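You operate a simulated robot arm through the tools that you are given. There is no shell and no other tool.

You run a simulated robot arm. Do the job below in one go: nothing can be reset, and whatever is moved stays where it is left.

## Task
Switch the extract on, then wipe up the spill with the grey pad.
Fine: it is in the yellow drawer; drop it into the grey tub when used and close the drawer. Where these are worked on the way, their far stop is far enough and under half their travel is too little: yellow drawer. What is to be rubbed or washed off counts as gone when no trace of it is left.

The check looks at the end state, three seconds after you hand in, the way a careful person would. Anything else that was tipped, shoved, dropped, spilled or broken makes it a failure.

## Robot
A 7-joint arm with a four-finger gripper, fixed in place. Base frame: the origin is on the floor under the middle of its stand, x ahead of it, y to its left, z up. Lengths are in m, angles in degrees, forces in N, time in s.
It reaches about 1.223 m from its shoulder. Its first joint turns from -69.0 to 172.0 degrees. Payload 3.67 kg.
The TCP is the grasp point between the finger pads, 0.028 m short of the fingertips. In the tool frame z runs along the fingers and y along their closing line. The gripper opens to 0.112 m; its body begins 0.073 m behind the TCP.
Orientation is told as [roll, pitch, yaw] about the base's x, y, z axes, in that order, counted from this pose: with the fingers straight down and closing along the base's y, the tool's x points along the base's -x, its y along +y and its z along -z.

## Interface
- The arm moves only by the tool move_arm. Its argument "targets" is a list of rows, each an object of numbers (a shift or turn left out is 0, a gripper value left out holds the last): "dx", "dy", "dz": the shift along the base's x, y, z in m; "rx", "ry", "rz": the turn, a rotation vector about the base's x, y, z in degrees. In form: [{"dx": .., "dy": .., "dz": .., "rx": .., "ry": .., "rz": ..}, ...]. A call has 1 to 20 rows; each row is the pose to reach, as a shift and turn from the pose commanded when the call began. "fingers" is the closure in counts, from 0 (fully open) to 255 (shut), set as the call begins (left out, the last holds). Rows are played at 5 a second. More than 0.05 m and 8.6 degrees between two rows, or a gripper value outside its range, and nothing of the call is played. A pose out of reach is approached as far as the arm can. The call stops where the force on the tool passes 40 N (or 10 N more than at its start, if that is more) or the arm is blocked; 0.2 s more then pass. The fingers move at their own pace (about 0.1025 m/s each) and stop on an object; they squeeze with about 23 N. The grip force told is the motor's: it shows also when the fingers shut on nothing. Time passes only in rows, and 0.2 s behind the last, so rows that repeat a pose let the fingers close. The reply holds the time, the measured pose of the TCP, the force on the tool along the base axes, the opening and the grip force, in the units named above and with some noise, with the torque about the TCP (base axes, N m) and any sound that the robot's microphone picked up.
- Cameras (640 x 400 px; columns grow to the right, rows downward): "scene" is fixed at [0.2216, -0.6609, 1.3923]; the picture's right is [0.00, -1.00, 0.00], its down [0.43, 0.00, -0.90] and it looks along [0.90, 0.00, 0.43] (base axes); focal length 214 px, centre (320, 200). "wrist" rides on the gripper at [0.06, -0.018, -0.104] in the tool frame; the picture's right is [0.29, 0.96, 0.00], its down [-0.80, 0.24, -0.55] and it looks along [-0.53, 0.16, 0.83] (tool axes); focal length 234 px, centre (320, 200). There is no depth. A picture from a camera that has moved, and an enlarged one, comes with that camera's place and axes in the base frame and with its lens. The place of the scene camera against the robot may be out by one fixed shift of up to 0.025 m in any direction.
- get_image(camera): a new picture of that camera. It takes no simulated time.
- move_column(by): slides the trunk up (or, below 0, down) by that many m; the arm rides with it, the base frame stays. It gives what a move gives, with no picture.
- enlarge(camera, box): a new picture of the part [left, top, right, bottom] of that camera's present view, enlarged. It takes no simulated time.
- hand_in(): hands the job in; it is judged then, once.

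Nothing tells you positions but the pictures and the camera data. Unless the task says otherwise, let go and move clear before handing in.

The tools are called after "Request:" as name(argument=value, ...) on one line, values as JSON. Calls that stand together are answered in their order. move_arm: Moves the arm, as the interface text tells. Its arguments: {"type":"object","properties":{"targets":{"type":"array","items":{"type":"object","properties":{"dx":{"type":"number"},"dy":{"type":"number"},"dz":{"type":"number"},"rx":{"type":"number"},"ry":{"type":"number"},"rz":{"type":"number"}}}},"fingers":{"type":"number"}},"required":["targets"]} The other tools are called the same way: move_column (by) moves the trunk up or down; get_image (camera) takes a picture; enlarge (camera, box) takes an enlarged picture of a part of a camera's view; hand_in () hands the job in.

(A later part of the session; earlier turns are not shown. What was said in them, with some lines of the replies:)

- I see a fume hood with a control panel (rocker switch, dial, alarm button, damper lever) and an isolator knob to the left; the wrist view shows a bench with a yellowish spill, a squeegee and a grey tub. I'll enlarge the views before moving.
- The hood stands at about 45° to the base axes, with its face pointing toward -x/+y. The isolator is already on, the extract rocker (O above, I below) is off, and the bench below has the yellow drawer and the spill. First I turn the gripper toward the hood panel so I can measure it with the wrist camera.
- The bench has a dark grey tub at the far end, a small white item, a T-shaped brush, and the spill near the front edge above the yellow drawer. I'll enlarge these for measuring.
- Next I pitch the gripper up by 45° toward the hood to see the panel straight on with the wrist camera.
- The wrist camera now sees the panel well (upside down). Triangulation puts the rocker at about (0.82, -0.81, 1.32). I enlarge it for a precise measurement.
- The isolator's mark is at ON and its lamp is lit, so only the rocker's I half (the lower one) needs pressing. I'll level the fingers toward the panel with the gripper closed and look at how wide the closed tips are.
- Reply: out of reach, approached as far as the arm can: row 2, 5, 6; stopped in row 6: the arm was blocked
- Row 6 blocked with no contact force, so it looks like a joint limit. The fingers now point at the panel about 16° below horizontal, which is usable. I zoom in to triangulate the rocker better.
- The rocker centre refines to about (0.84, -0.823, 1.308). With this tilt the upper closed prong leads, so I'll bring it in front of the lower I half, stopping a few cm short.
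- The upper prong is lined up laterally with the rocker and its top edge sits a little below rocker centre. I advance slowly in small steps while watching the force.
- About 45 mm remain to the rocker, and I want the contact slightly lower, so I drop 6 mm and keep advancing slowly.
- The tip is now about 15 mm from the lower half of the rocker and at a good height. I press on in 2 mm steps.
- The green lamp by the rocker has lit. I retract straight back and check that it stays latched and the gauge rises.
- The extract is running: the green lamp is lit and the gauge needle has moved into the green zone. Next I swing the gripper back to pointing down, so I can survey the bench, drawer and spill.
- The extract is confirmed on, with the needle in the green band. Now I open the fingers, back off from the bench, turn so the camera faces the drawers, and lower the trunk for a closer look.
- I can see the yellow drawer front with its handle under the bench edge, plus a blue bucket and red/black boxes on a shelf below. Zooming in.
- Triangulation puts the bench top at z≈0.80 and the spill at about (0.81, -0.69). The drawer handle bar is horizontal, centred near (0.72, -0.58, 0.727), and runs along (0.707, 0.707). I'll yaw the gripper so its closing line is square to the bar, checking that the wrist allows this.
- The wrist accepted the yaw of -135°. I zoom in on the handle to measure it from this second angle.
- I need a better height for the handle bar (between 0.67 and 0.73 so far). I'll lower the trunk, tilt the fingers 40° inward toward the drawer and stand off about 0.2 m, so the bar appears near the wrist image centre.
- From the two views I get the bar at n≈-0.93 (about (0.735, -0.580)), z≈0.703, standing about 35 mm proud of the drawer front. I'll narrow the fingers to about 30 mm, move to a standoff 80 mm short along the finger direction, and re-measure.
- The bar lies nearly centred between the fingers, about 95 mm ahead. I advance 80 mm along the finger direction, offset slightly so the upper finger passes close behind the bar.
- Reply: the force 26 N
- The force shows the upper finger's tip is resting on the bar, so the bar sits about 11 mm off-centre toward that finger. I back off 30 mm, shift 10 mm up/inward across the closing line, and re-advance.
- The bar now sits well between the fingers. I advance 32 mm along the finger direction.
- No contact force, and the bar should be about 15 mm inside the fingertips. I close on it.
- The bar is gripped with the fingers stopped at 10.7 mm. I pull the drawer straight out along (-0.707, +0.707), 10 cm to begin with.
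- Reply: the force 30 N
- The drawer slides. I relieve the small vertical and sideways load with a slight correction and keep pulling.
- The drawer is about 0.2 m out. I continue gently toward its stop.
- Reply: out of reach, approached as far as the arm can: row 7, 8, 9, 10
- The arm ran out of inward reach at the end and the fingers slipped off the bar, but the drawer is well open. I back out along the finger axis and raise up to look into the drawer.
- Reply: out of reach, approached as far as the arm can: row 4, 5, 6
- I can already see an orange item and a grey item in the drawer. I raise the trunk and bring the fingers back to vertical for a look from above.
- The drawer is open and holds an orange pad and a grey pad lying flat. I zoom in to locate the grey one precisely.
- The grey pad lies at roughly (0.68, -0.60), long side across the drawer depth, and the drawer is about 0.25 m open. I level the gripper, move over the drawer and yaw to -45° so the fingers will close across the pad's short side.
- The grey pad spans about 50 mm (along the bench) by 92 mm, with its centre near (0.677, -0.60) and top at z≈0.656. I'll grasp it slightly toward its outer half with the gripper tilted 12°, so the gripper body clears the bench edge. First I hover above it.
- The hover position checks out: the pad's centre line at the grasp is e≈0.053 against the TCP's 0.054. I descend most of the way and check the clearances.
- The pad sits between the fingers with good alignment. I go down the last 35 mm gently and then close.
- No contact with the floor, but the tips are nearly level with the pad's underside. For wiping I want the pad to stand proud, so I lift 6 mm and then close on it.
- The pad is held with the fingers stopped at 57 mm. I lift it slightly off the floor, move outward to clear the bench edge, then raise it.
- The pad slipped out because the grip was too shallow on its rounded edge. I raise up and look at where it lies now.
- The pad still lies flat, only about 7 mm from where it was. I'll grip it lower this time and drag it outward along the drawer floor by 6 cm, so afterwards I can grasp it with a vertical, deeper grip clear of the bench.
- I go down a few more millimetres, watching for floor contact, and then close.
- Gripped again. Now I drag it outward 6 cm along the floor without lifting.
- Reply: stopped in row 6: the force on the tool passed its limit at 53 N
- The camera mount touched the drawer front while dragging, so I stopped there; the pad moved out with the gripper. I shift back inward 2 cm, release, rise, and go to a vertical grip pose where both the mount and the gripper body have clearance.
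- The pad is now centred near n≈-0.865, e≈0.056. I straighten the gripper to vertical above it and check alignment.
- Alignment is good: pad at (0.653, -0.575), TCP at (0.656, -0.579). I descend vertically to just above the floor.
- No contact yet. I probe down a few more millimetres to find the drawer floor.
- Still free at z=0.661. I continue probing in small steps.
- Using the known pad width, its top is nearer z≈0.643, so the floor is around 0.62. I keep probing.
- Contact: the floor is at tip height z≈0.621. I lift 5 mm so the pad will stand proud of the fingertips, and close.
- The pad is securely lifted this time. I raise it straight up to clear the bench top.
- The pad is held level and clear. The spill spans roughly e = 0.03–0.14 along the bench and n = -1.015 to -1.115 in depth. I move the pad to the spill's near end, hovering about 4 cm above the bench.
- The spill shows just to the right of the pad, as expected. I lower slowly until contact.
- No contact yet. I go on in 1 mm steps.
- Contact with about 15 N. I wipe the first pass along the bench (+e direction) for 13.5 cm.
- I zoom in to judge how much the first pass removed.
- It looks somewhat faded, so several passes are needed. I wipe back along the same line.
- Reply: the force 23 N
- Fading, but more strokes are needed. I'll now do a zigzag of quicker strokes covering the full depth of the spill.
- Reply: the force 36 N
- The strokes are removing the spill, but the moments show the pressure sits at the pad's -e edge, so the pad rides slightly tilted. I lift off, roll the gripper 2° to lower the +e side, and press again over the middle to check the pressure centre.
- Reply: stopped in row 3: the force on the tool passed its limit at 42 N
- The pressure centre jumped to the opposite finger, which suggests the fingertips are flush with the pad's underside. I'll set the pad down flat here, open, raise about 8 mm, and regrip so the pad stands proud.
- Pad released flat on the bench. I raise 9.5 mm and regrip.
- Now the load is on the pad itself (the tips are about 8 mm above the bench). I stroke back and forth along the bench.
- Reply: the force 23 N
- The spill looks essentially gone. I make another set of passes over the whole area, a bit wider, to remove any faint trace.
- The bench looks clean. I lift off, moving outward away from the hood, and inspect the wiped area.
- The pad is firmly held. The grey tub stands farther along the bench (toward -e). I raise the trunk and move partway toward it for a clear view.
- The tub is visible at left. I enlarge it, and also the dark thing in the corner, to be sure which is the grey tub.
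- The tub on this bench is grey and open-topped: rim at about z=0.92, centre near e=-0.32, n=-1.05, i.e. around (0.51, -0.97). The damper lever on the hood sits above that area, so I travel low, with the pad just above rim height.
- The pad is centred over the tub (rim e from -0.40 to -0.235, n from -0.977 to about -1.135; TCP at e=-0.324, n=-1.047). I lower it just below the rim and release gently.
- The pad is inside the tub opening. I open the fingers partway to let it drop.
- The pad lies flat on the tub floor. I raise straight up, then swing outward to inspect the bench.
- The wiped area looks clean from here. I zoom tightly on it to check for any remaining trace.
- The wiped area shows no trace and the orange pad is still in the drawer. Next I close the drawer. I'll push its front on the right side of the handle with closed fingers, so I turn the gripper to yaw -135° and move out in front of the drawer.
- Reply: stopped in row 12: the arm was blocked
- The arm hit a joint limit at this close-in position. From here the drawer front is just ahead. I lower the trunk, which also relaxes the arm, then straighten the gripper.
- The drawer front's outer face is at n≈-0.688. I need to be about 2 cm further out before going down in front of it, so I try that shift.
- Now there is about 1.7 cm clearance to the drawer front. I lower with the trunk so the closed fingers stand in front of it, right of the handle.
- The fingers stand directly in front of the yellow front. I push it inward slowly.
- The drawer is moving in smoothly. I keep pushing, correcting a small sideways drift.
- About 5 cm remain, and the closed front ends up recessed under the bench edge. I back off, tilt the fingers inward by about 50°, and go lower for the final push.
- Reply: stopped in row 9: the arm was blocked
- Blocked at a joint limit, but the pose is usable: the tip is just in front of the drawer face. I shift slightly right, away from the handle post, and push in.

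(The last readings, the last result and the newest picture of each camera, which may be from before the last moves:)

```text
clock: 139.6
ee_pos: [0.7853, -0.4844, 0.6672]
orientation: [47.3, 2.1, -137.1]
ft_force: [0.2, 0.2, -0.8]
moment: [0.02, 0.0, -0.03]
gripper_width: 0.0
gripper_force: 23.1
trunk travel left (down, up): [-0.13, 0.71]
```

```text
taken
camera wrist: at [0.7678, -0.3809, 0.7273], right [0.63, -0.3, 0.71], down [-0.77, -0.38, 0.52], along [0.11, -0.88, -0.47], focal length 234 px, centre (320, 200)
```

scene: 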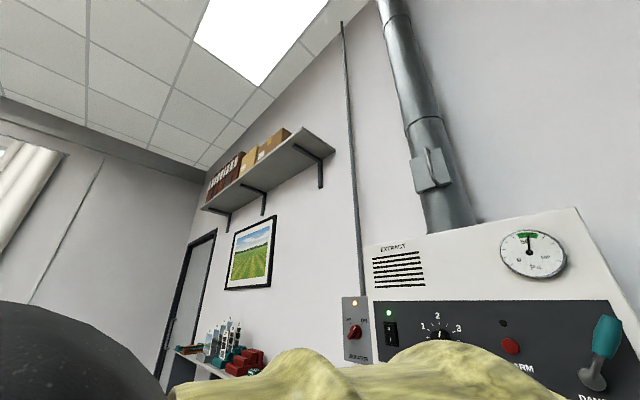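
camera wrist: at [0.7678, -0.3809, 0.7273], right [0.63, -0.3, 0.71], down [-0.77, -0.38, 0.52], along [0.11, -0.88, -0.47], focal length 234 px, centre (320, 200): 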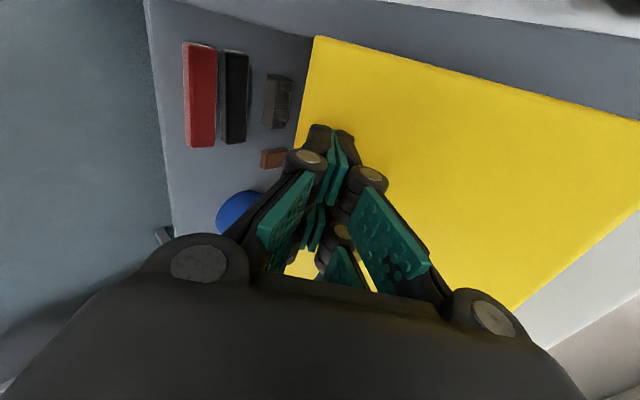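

The fingertips are at the drawer face. I push in until it comes up against its closed stop.

Request:
move_arm(targets=[{"dx": 0.0057, "dy": -0.0057, "dz": 0.002}, {"dx": 0.0113, "dy": -0.0113, "dz": 0.004}, {"dx": 0.017, "dy": -0.017, "dz": 0.004}, {"dx": 0.0226, "dy": -0.0226, "dz": 0.004}, {"dx": 0.0283, "dy": -0.0283, "dz": 0.004}, {"dx": 0.0318, "dy": -0.0318, "dz": 0.004}, {"dx": 0.0354, "dy": -0.0354, "dz": 0.004}, {"dx": 0.0389, "dy": -0.0389, "dz": 0.004}, {"dx": 0.0424, "dy": -0.0424, "dz": 0.004}, {"dx": 0.046, "dy": -0.046, "dz": 0.004}], fingers=255)

Request:
get_image(camera="wrist")

```text
clock: 141.5
ee_pos: [0.8239, -0.5192, 0.6723]
orientation: [47.3, 1.8, -136.8]
ft_force: [-21.7, 13.4, 10.5]
moment: [0.12, -0.19, 0.49]
gripper_width: 0.0
gripper_force: 22.5
trunk travel left (down, up): [-0.13, 0.71]
stopped in row 9: the force on the tool passed its limit at 50 N (the readings are from after the stop); the commanded pose is now the measured one
```

```text
taken
camera wrist: at [0.8047, -0.4139, 0.7325], right [0.64, -0.29, 0.71], down [-0.76, -0.38, 0.53], along [0.12, -0.88, -0.46], focal length 234 px, centre (320, 200)
```

wrist: 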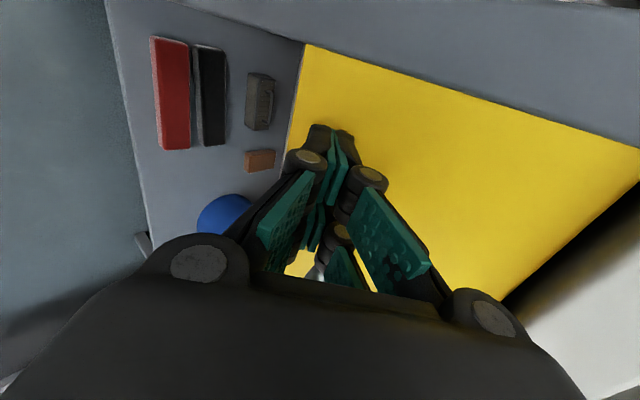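

The push stopped firmly with the front at n≈-0.97, which matches the drawer's original closed position. I back off and compare views.

Request:
move_arm(targets=[{"dx": -0.01, "dy": 0.01}, {"dx": -0.03, "dy": 0.03}, {"dx": -0.05, "dy": 0.05}, {"dx": -0.06, "dy": 0.06, "dz": 0.01}, {"dx": -0.06, "dy": 0.06, "dz": 0.01}], fingers=255)

Request:
move_column(by=0.15)

Request:
get_image(camera="wrist")

```text
clock: 142.9
ee_pos: [0.7545, -0.488, 0.6581]
orientation: [44.2, 3.6, -139.4]
ft_force: [-0.4, -0.2, -0.7]
moment: [-0.02, 0.01, -0.02]
gripper_width: 0.0001
gripper_force: 22.9
trunk travel left (down, up): [-0.13, 0.71]
stopped in row 5: the arm was blocked; the commanded pose is now the measured one
```

```text
clock: 144.6
ee_pos: [0.7547, -0.488, 0.8083]
orientation: [44.1, 3.6, -139.4]
ft_force: [0.0, 0.3, 0.4]
moment: [-0.02, 0.0, 0.04]
gripper_width: 0.0002
gripper_force: 23.3
trunk travel left (down, up): [-0.28, 0.56]
```

```text
taken
camera wrist: at [0.7401, -0.3866, 0.8738], right [0.63, -0.36, 0.68], down [-0.77, -0.38, 0.51], along [0.07, -0.85, -0.52], focal length 234 px, centre (320, 200)
```

wrist: 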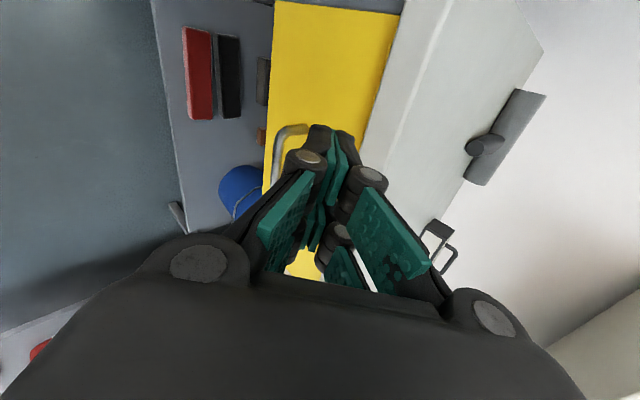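

The drawer looks closed. I bring the arm back up and take the same viewpoint as before opening, to compare the drawer, bench and shelf.

Request:
move_column(by=0.2)

Request:
move_arm(targets=[{"rx": 5.3, "ry": 5.3, "dx": -0.01, "dy": 0.0}, {"rx": 10.6, "ry": 10.6, "dx": -0.03, "dy": 0.0}, {"rx": 15.9, "ry": 15.9, "dx": -0.05, "dy": 0.0, "dz": 0.02}, {"rx": 21.2, "ry": 21.2, "dx": -0.08, "dy": 0.0, "dz": 0.04}, {"rx": 26.5, "ry": 26.5, "dx": -0.11, "dy": 0.0, "dz": 0.06}, {"rx": 31.5, "ry": 31.5, "dx": -0.14, "dy": 0.0, "dz": 0.08}, {"rx": 31.5, "ry": 31.5, "dx": -0.17, "dy": 0.0, "dz": 0.1}, {"rx": 31.5, "ry": 31.5, "dx": -0.2, "dy": -0.0, "dz": 0.12}, {"rx": 31.5, "ry": 31.5, "dx": -0.2, "dy": -0.0, "dz": 0.12}], fingers=0)

Request:
get_image(camera="wrist")

```text
clock: 146.8
ee_pos: [0.7532, -0.4872, 1.0075]
orientation: [44.2, 3.6, -139.4]
ft_force: [0.2, -1.0, -0.1]
moment: [0.0, 0.0, -0.02]
gripper_width: 0.0
gripper_force: 23.2
trunk travel left (down, up): [-0.48, 0.36]
```

```text
clock: 148.8
ee_pos: [0.5536, -0.4893, 1.1284]
orientation: [-0.2, -0.6, -140.4]
ft_force: [0.1, 0.3, -0.2]
moment: [-0.04, -0.02, -0.05]
gripper_width: 0.1118
gripper_force: 0.0
trunk travel left (down, up): [-0.48, 0.36]
```

```text
taken
camera wrist: at [0.588, -0.4372, 1.2325], right [0.83, -0.55, -0.01], down [-0.46, -0.69, 0.56], along [-0.31, -0.46, -0.83], focal length 234 px, centre (320, 200)
```

wrist: 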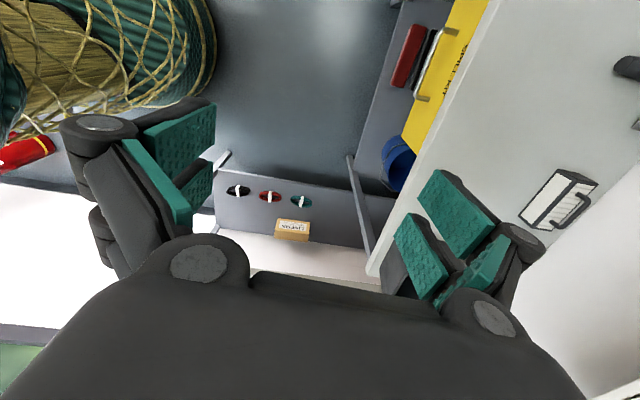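

The bench surface where the spill was looks clean and the drawer looks closed. I enlarge both.

Request:
enlarge(camera="wrist", box=[460, 20, 640, 180])

Request:
enlarge(camera="wrist", box=[360, 0, 540, 140])

```text
2.50 times, centred on (550, 100) of wrist
camera zoom: at [0.588, -0.4372, 1.2325], right [0.83, -0.55, -0.01], down [-0.46, -0.69, 0.56], along [-0.31, -0.46, -0.83], focal length 585 px, centre (-255, 450)
```

zoom: 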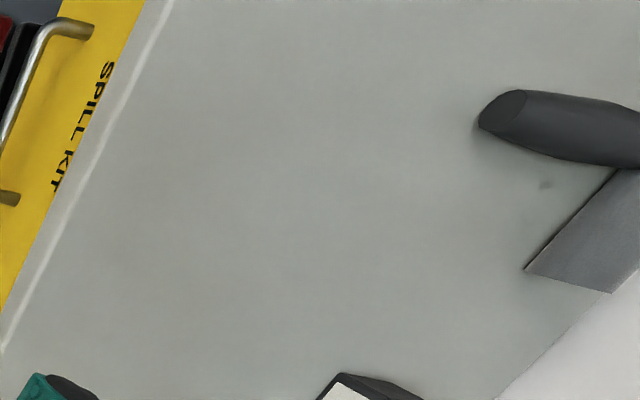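

```text
2.86 times, centred on (450, 70) of wrist
camera zoom: at [0.588, -0.4372, 1.2325], right [0.83, -0.55, -0.01], down [-0.46, -0.69, 0.56], along [-0.31, -0.46, -0.83], focal length 669 px, centre (-51, 571)
```

zoom: 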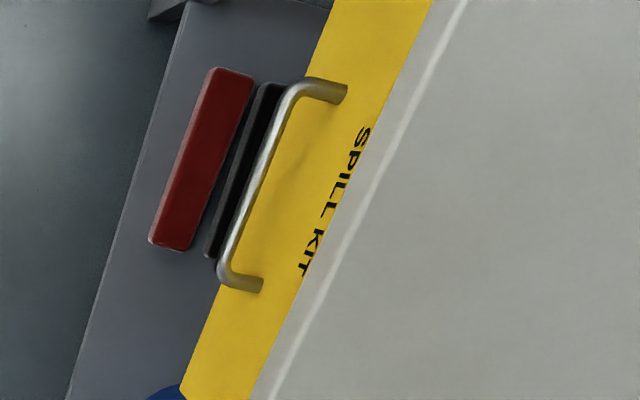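

Both look right. I take one tighter zoom on the former spill area to look for faint residue.

Request:
enlarge(camera="wrist", box=[460, 60, 550, 150])

Request:
get_image(camera="scene")

```text
4.44 times, centred on (505, 105) of wrist
camera zoom: at [0.588, -0.4372, 1.2325], right [0.83, -0.55, -0.01], down [-0.46, -0.69, 0.56], along [-0.31, -0.46, -0.83], focal length 1041 px, centre (-502, 622)
```

zoom: 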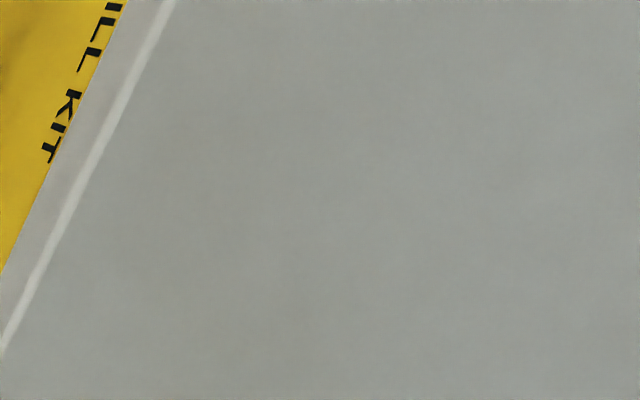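

```text
taken
```

scene: 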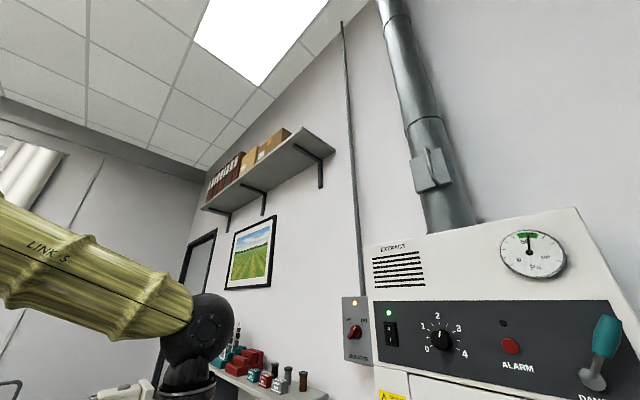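

I think I may see an extremely faint warm tint, so I'll bring the camera closer over the wiped area before deciding.

Request:
move_arm(targets=[{"rz": 8, "dx": 0.013, "dy": -0.009}, {"rz": 16, "dx": 0.027, "dy": -0.018}, {"rz": 24, "dx": 0.041, "dy": -0.027}, {"rz": 32, "dx": 0.055, "dy": -0.036}, {"rz": 40, "dx": 0.068, "dy": -0.045}, {"rz": 48, "dx": 0.082, "dy": -0.054}, {"rz": 56, "dx": 0.096, "dy": -0.063}, {"rz": 64, "dx": 0.109, "dy": -0.072}, {"rz": 72, "dx": 0.123, "dy": -0.081, "dz": -0.01}, {"rz": 80, "dx": 0.137, "dy": -0.09, "dz": -0.03}, {"rz": 88, "dx": 0.15, "dy": -0.099, "dz": -0.06}, {"rz": 95, "dx": 0.164, "dy": -0.108, "dz": -0.1}, {"rz": 95, "dx": 0.164, "dy": -0.108, "dz": -0.1}], fingers=0)

Request:
get_image(camera="wrist")

```text
clock: 151.6
ee_pos: [0.7208, -0.5952, 1.0275]
orientation: [-0.1, -0.6, -45.3]
ft_force: [-0.7, 0.3, 0.1]
moment: [-0.03, -0.02, 0.01]
gripper_width: 0.1118
gripper_force: 0.0
trunk travel left (down, up): [-0.48, 0.36]
```

```text
taken
camera wrist: at [0.6648, -0.5655, 1.1318], right [0.48, 0.88, 0.0], down [0.73, -0.39, 0.56], along [0.49, -0.27, -0.83], focal length 234 px, centre (320, 200)
```

wrist: 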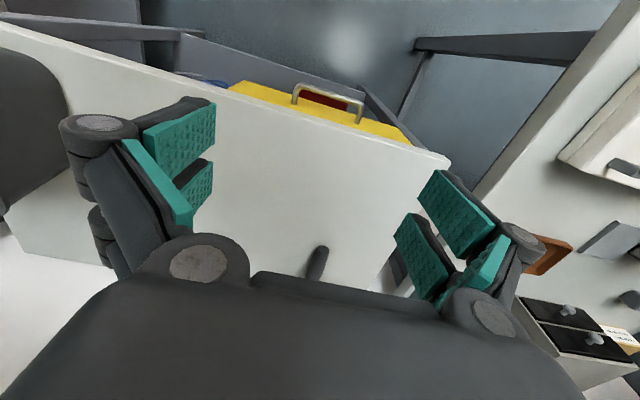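

Request:
enlarge(camera="wrist", box=[220, 110, 420, 260])

Request:
enlarge(camera="wrist", box=[260, 150, 350, 210])

```text
2.67 times, centred on (320, 185) of wrist
camera zoom: at [0.6648, -0.5655, 1.1318], right [0.48, 0.88, 0.0], down [0.73, -0.39, 0.56], along [0.49, -0.27, -0.83], focal length 624 px, centre (320, 240)
```

zoom: 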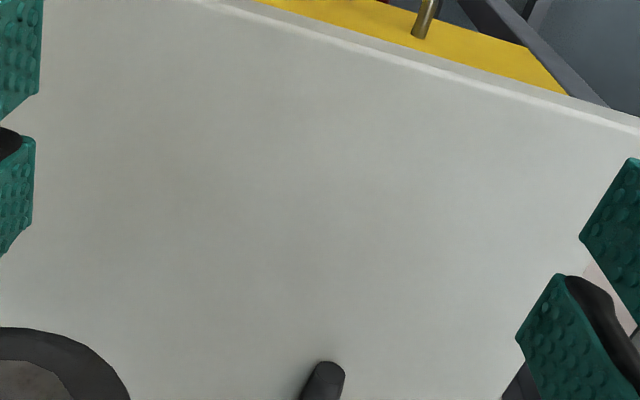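

```text
6.67 times, centred on (305, 180) of wrist
camera zoom: at [0.6648, -0.5655, 1.1318], right [0.48, 0.88, 0.0], down [0.73, -0.39, 0.56], along [0.49, -0.27, -0.83], focal length 1561 px, centre (420, 333)
```

zoom: 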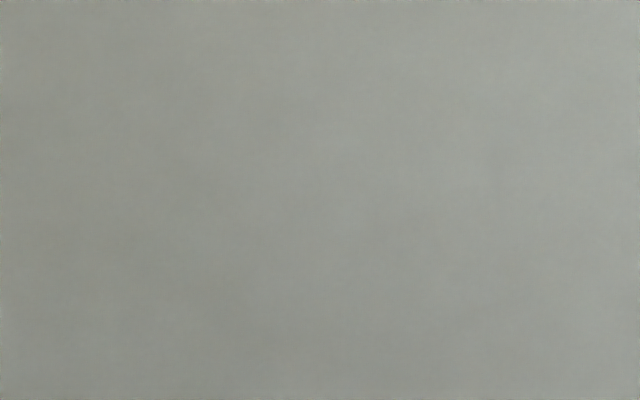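

The surface is uniform apart from soft shading. I compare very small patches inside and outside the former spill to rule out residual tint.

Request:
enlarge(camera="wrist", box=[225, 140, 375, 200])

Request:
enlarge(camera="wrist", box=[240, 180, 330, 250])

```text
4.27 times, centred on (300, 170) of wrist
camera zoom: at [0.6648, -0.5655, 1.1318], right [0.48, 0.88, 0.0], down [0.73, -0.39, 0.56], along [0.49, -0.27, -0.83], focal length 999 px, centre (405, 328)
```

zoom: 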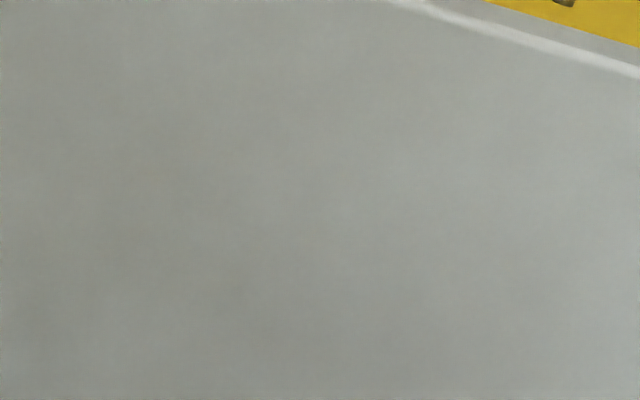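

```text
5.71 times, centred on (285, 215) of wrist
camera zoom: at [0.6648, -0.5655, 1.1318], right [0.48, 0.88, 0.0], down [0.73, -0.39, 0.56], along [0.49, -0.27, -0.83], focal length 1338 px, centre (520, 114)
```

zoom: 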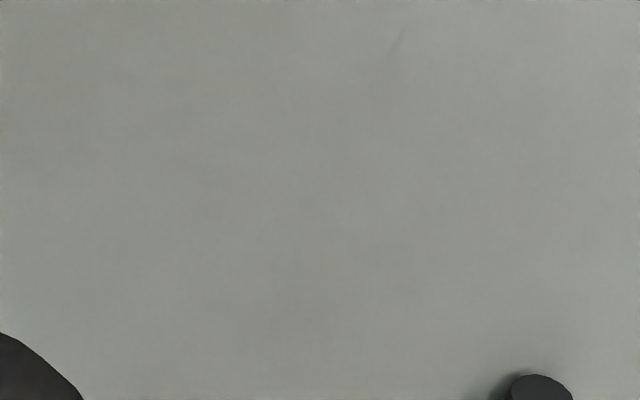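

The faint mottling is also present well outside the spill, so it is just the bench's surface; the spill is gone. The handle bar is back at n≈-0.932, its original closed place. I withdraw up and away, then take a final overall look.

Request:
move_arm(targets=[{"dx": -0.03, "dy": 0.02, "dz": 0.02}, {"dx": -0.06, "dy": 0.03, "dz": 0.05}, {"dx": -0.09, "dy": 0.03, "dz": 0.08}, {"dx": -0.12, "dy": 0.03, "dz": 0.1}, {"dx": -0.14, "dy": 0.02, "dz": 0.1}, {"dx": -0.14, "dy": 0.0, "dz": 0.1}], fingers=0)

Request:
move_column(by=0.3)

Request:
get_image(camera="wrist")

Request:
enlarge(camera="scene", box=[340, 210, 640, 400])

```text
clock: 153.0
ee_pos: [0.5791, -0.5941, 1.1281]
orientation: [-0.1, -0.4, -45.3]
ft_force: [0.3, -0.4, -0.1]
moment: [0.01, -0.02, 0.0]
gripper_width: 0.1121
gripper_force: 0.1
trunk travel left (down, up): [-0.48, 0.36]
```

```text
clock: 156.0
ee_pos: [0.5785, -0.5917, 1.4275]
orientation: [-0.1, -0.4, -45.5]
ft_force: [0.3, 0.4, 0.1]
moment: [-0.01, 0.0, -0.01]
gripper_width: 0.1119
gripper_force: 0.1
trunk travel left (down, up): [-0.78, 0.06]
```

```text
taken
camera wrist: at [0.5232, -0.5621, 1.5319], right [0.48, 0.88, 0.0], down [0.73, -0.4, 0.56], along [0.49, -0.27, -0.83], focal length 234 px, centre (320, 200)
```

wrist: 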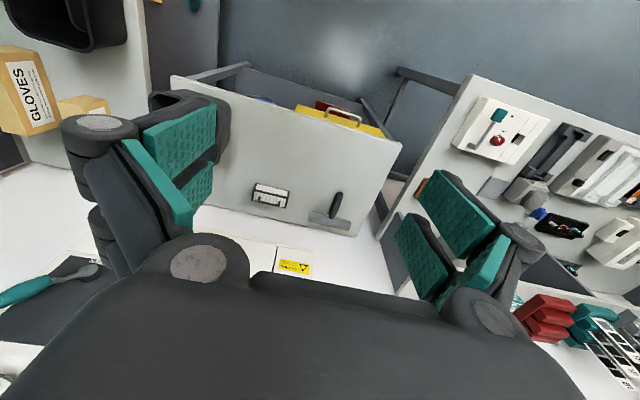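

```text
2.11 times, centred on (490, 305) of scene
camera zoom: at [0.2216, -0.6609, 1.3923], right [0.0, -1.0, 0.0], down [0.43, 0.0, -0.9], along [0.9, 0.0, 0.43], focal length 452 px, centre (-38, -21)
```

zoom: 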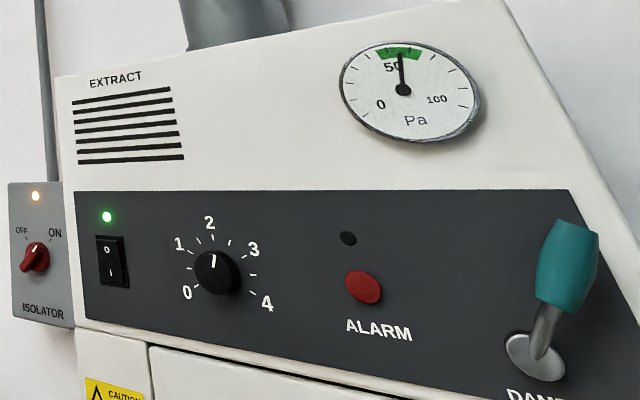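

The bench is clean, the drawer closed and the extract on. I do a last check of both tubs' colours and that the pad lies in the grey one.

Request:
enlarge(camera="wrist", box=[0, 0, 260, 170])

Request:
enlarge(camera="wrist", box=[220, 70, 420, 250])

```text
2.35 times, centred on (130, 85) of wrist
camera zoom: at [0.5232, -0.5621, 1.5319], right [0.48, 0.88, 0.0], down [0.73, -0.4, 0.56], along [0.49, -0.27, -0.83], focal length 551 px, centre (767, 471)
```

zoom: 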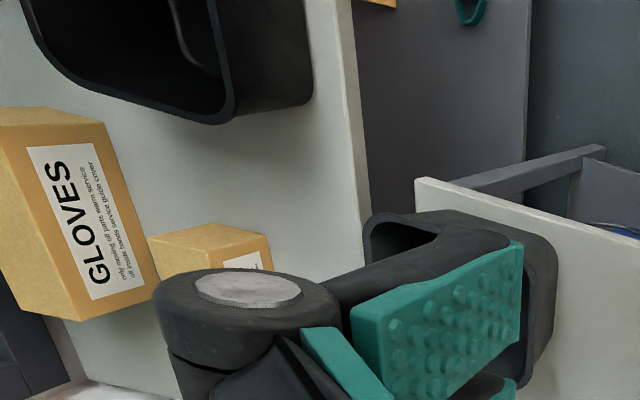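

```text
2.22 times, centred on (320, 160) of wrist
camera zoom: at [0.5232, -0.5621, 1.5319], right [0.48, 0.88, 0.0], down [0.73, -0.4, 0.56], along [0.49, -0.27, -0.83], focal length 520 px, centre (320, 289)
```

zoom: 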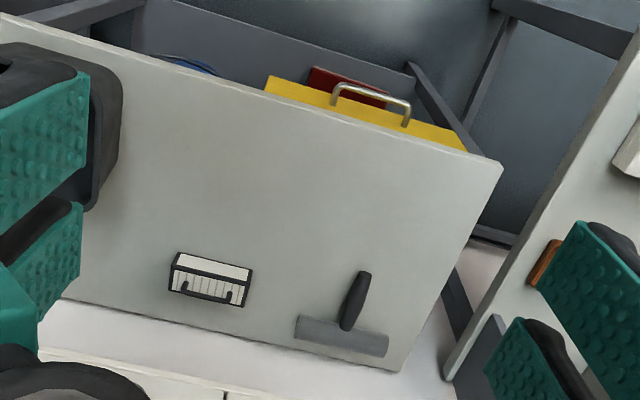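

The tub on the other table is black and the one on this bench is grey, and the pad is in the grey one. The extract is on, the spill wiped away, the drawer closed and the arm is clear, so I hand in.

Request:
hand_in()

```text
The job is handed in.
```

The job is handed in, and as far as the last pictures show, every part of it is done:

- **Extract:** it is on. The rocker is set to I, its green lamp is lit, and the gauge needle sits in the green band.
- **Spill:** it is wiped up. Close views of the bench show only faint mottling, which also appears outside the wiped area.
- **Grey pad:** I dropped it in the grey tub on the same bench, where it lies flat. The other tub nearby is black.
- **Yellow drawer:** I pulled it about 25 cm open and then pushed it shut against its stop. The handle is back within a few millimetres of where it started. The orange pad is still inside.

Two things did not go smoothly. The grey pad slipped from the gripper once and fell back flat inside the drawer. While I was dragging it afterwards, the camera mount bumped the inside of the drawer front (about 53 N). I saw no damage from either.

The arm is open and clear of everything.
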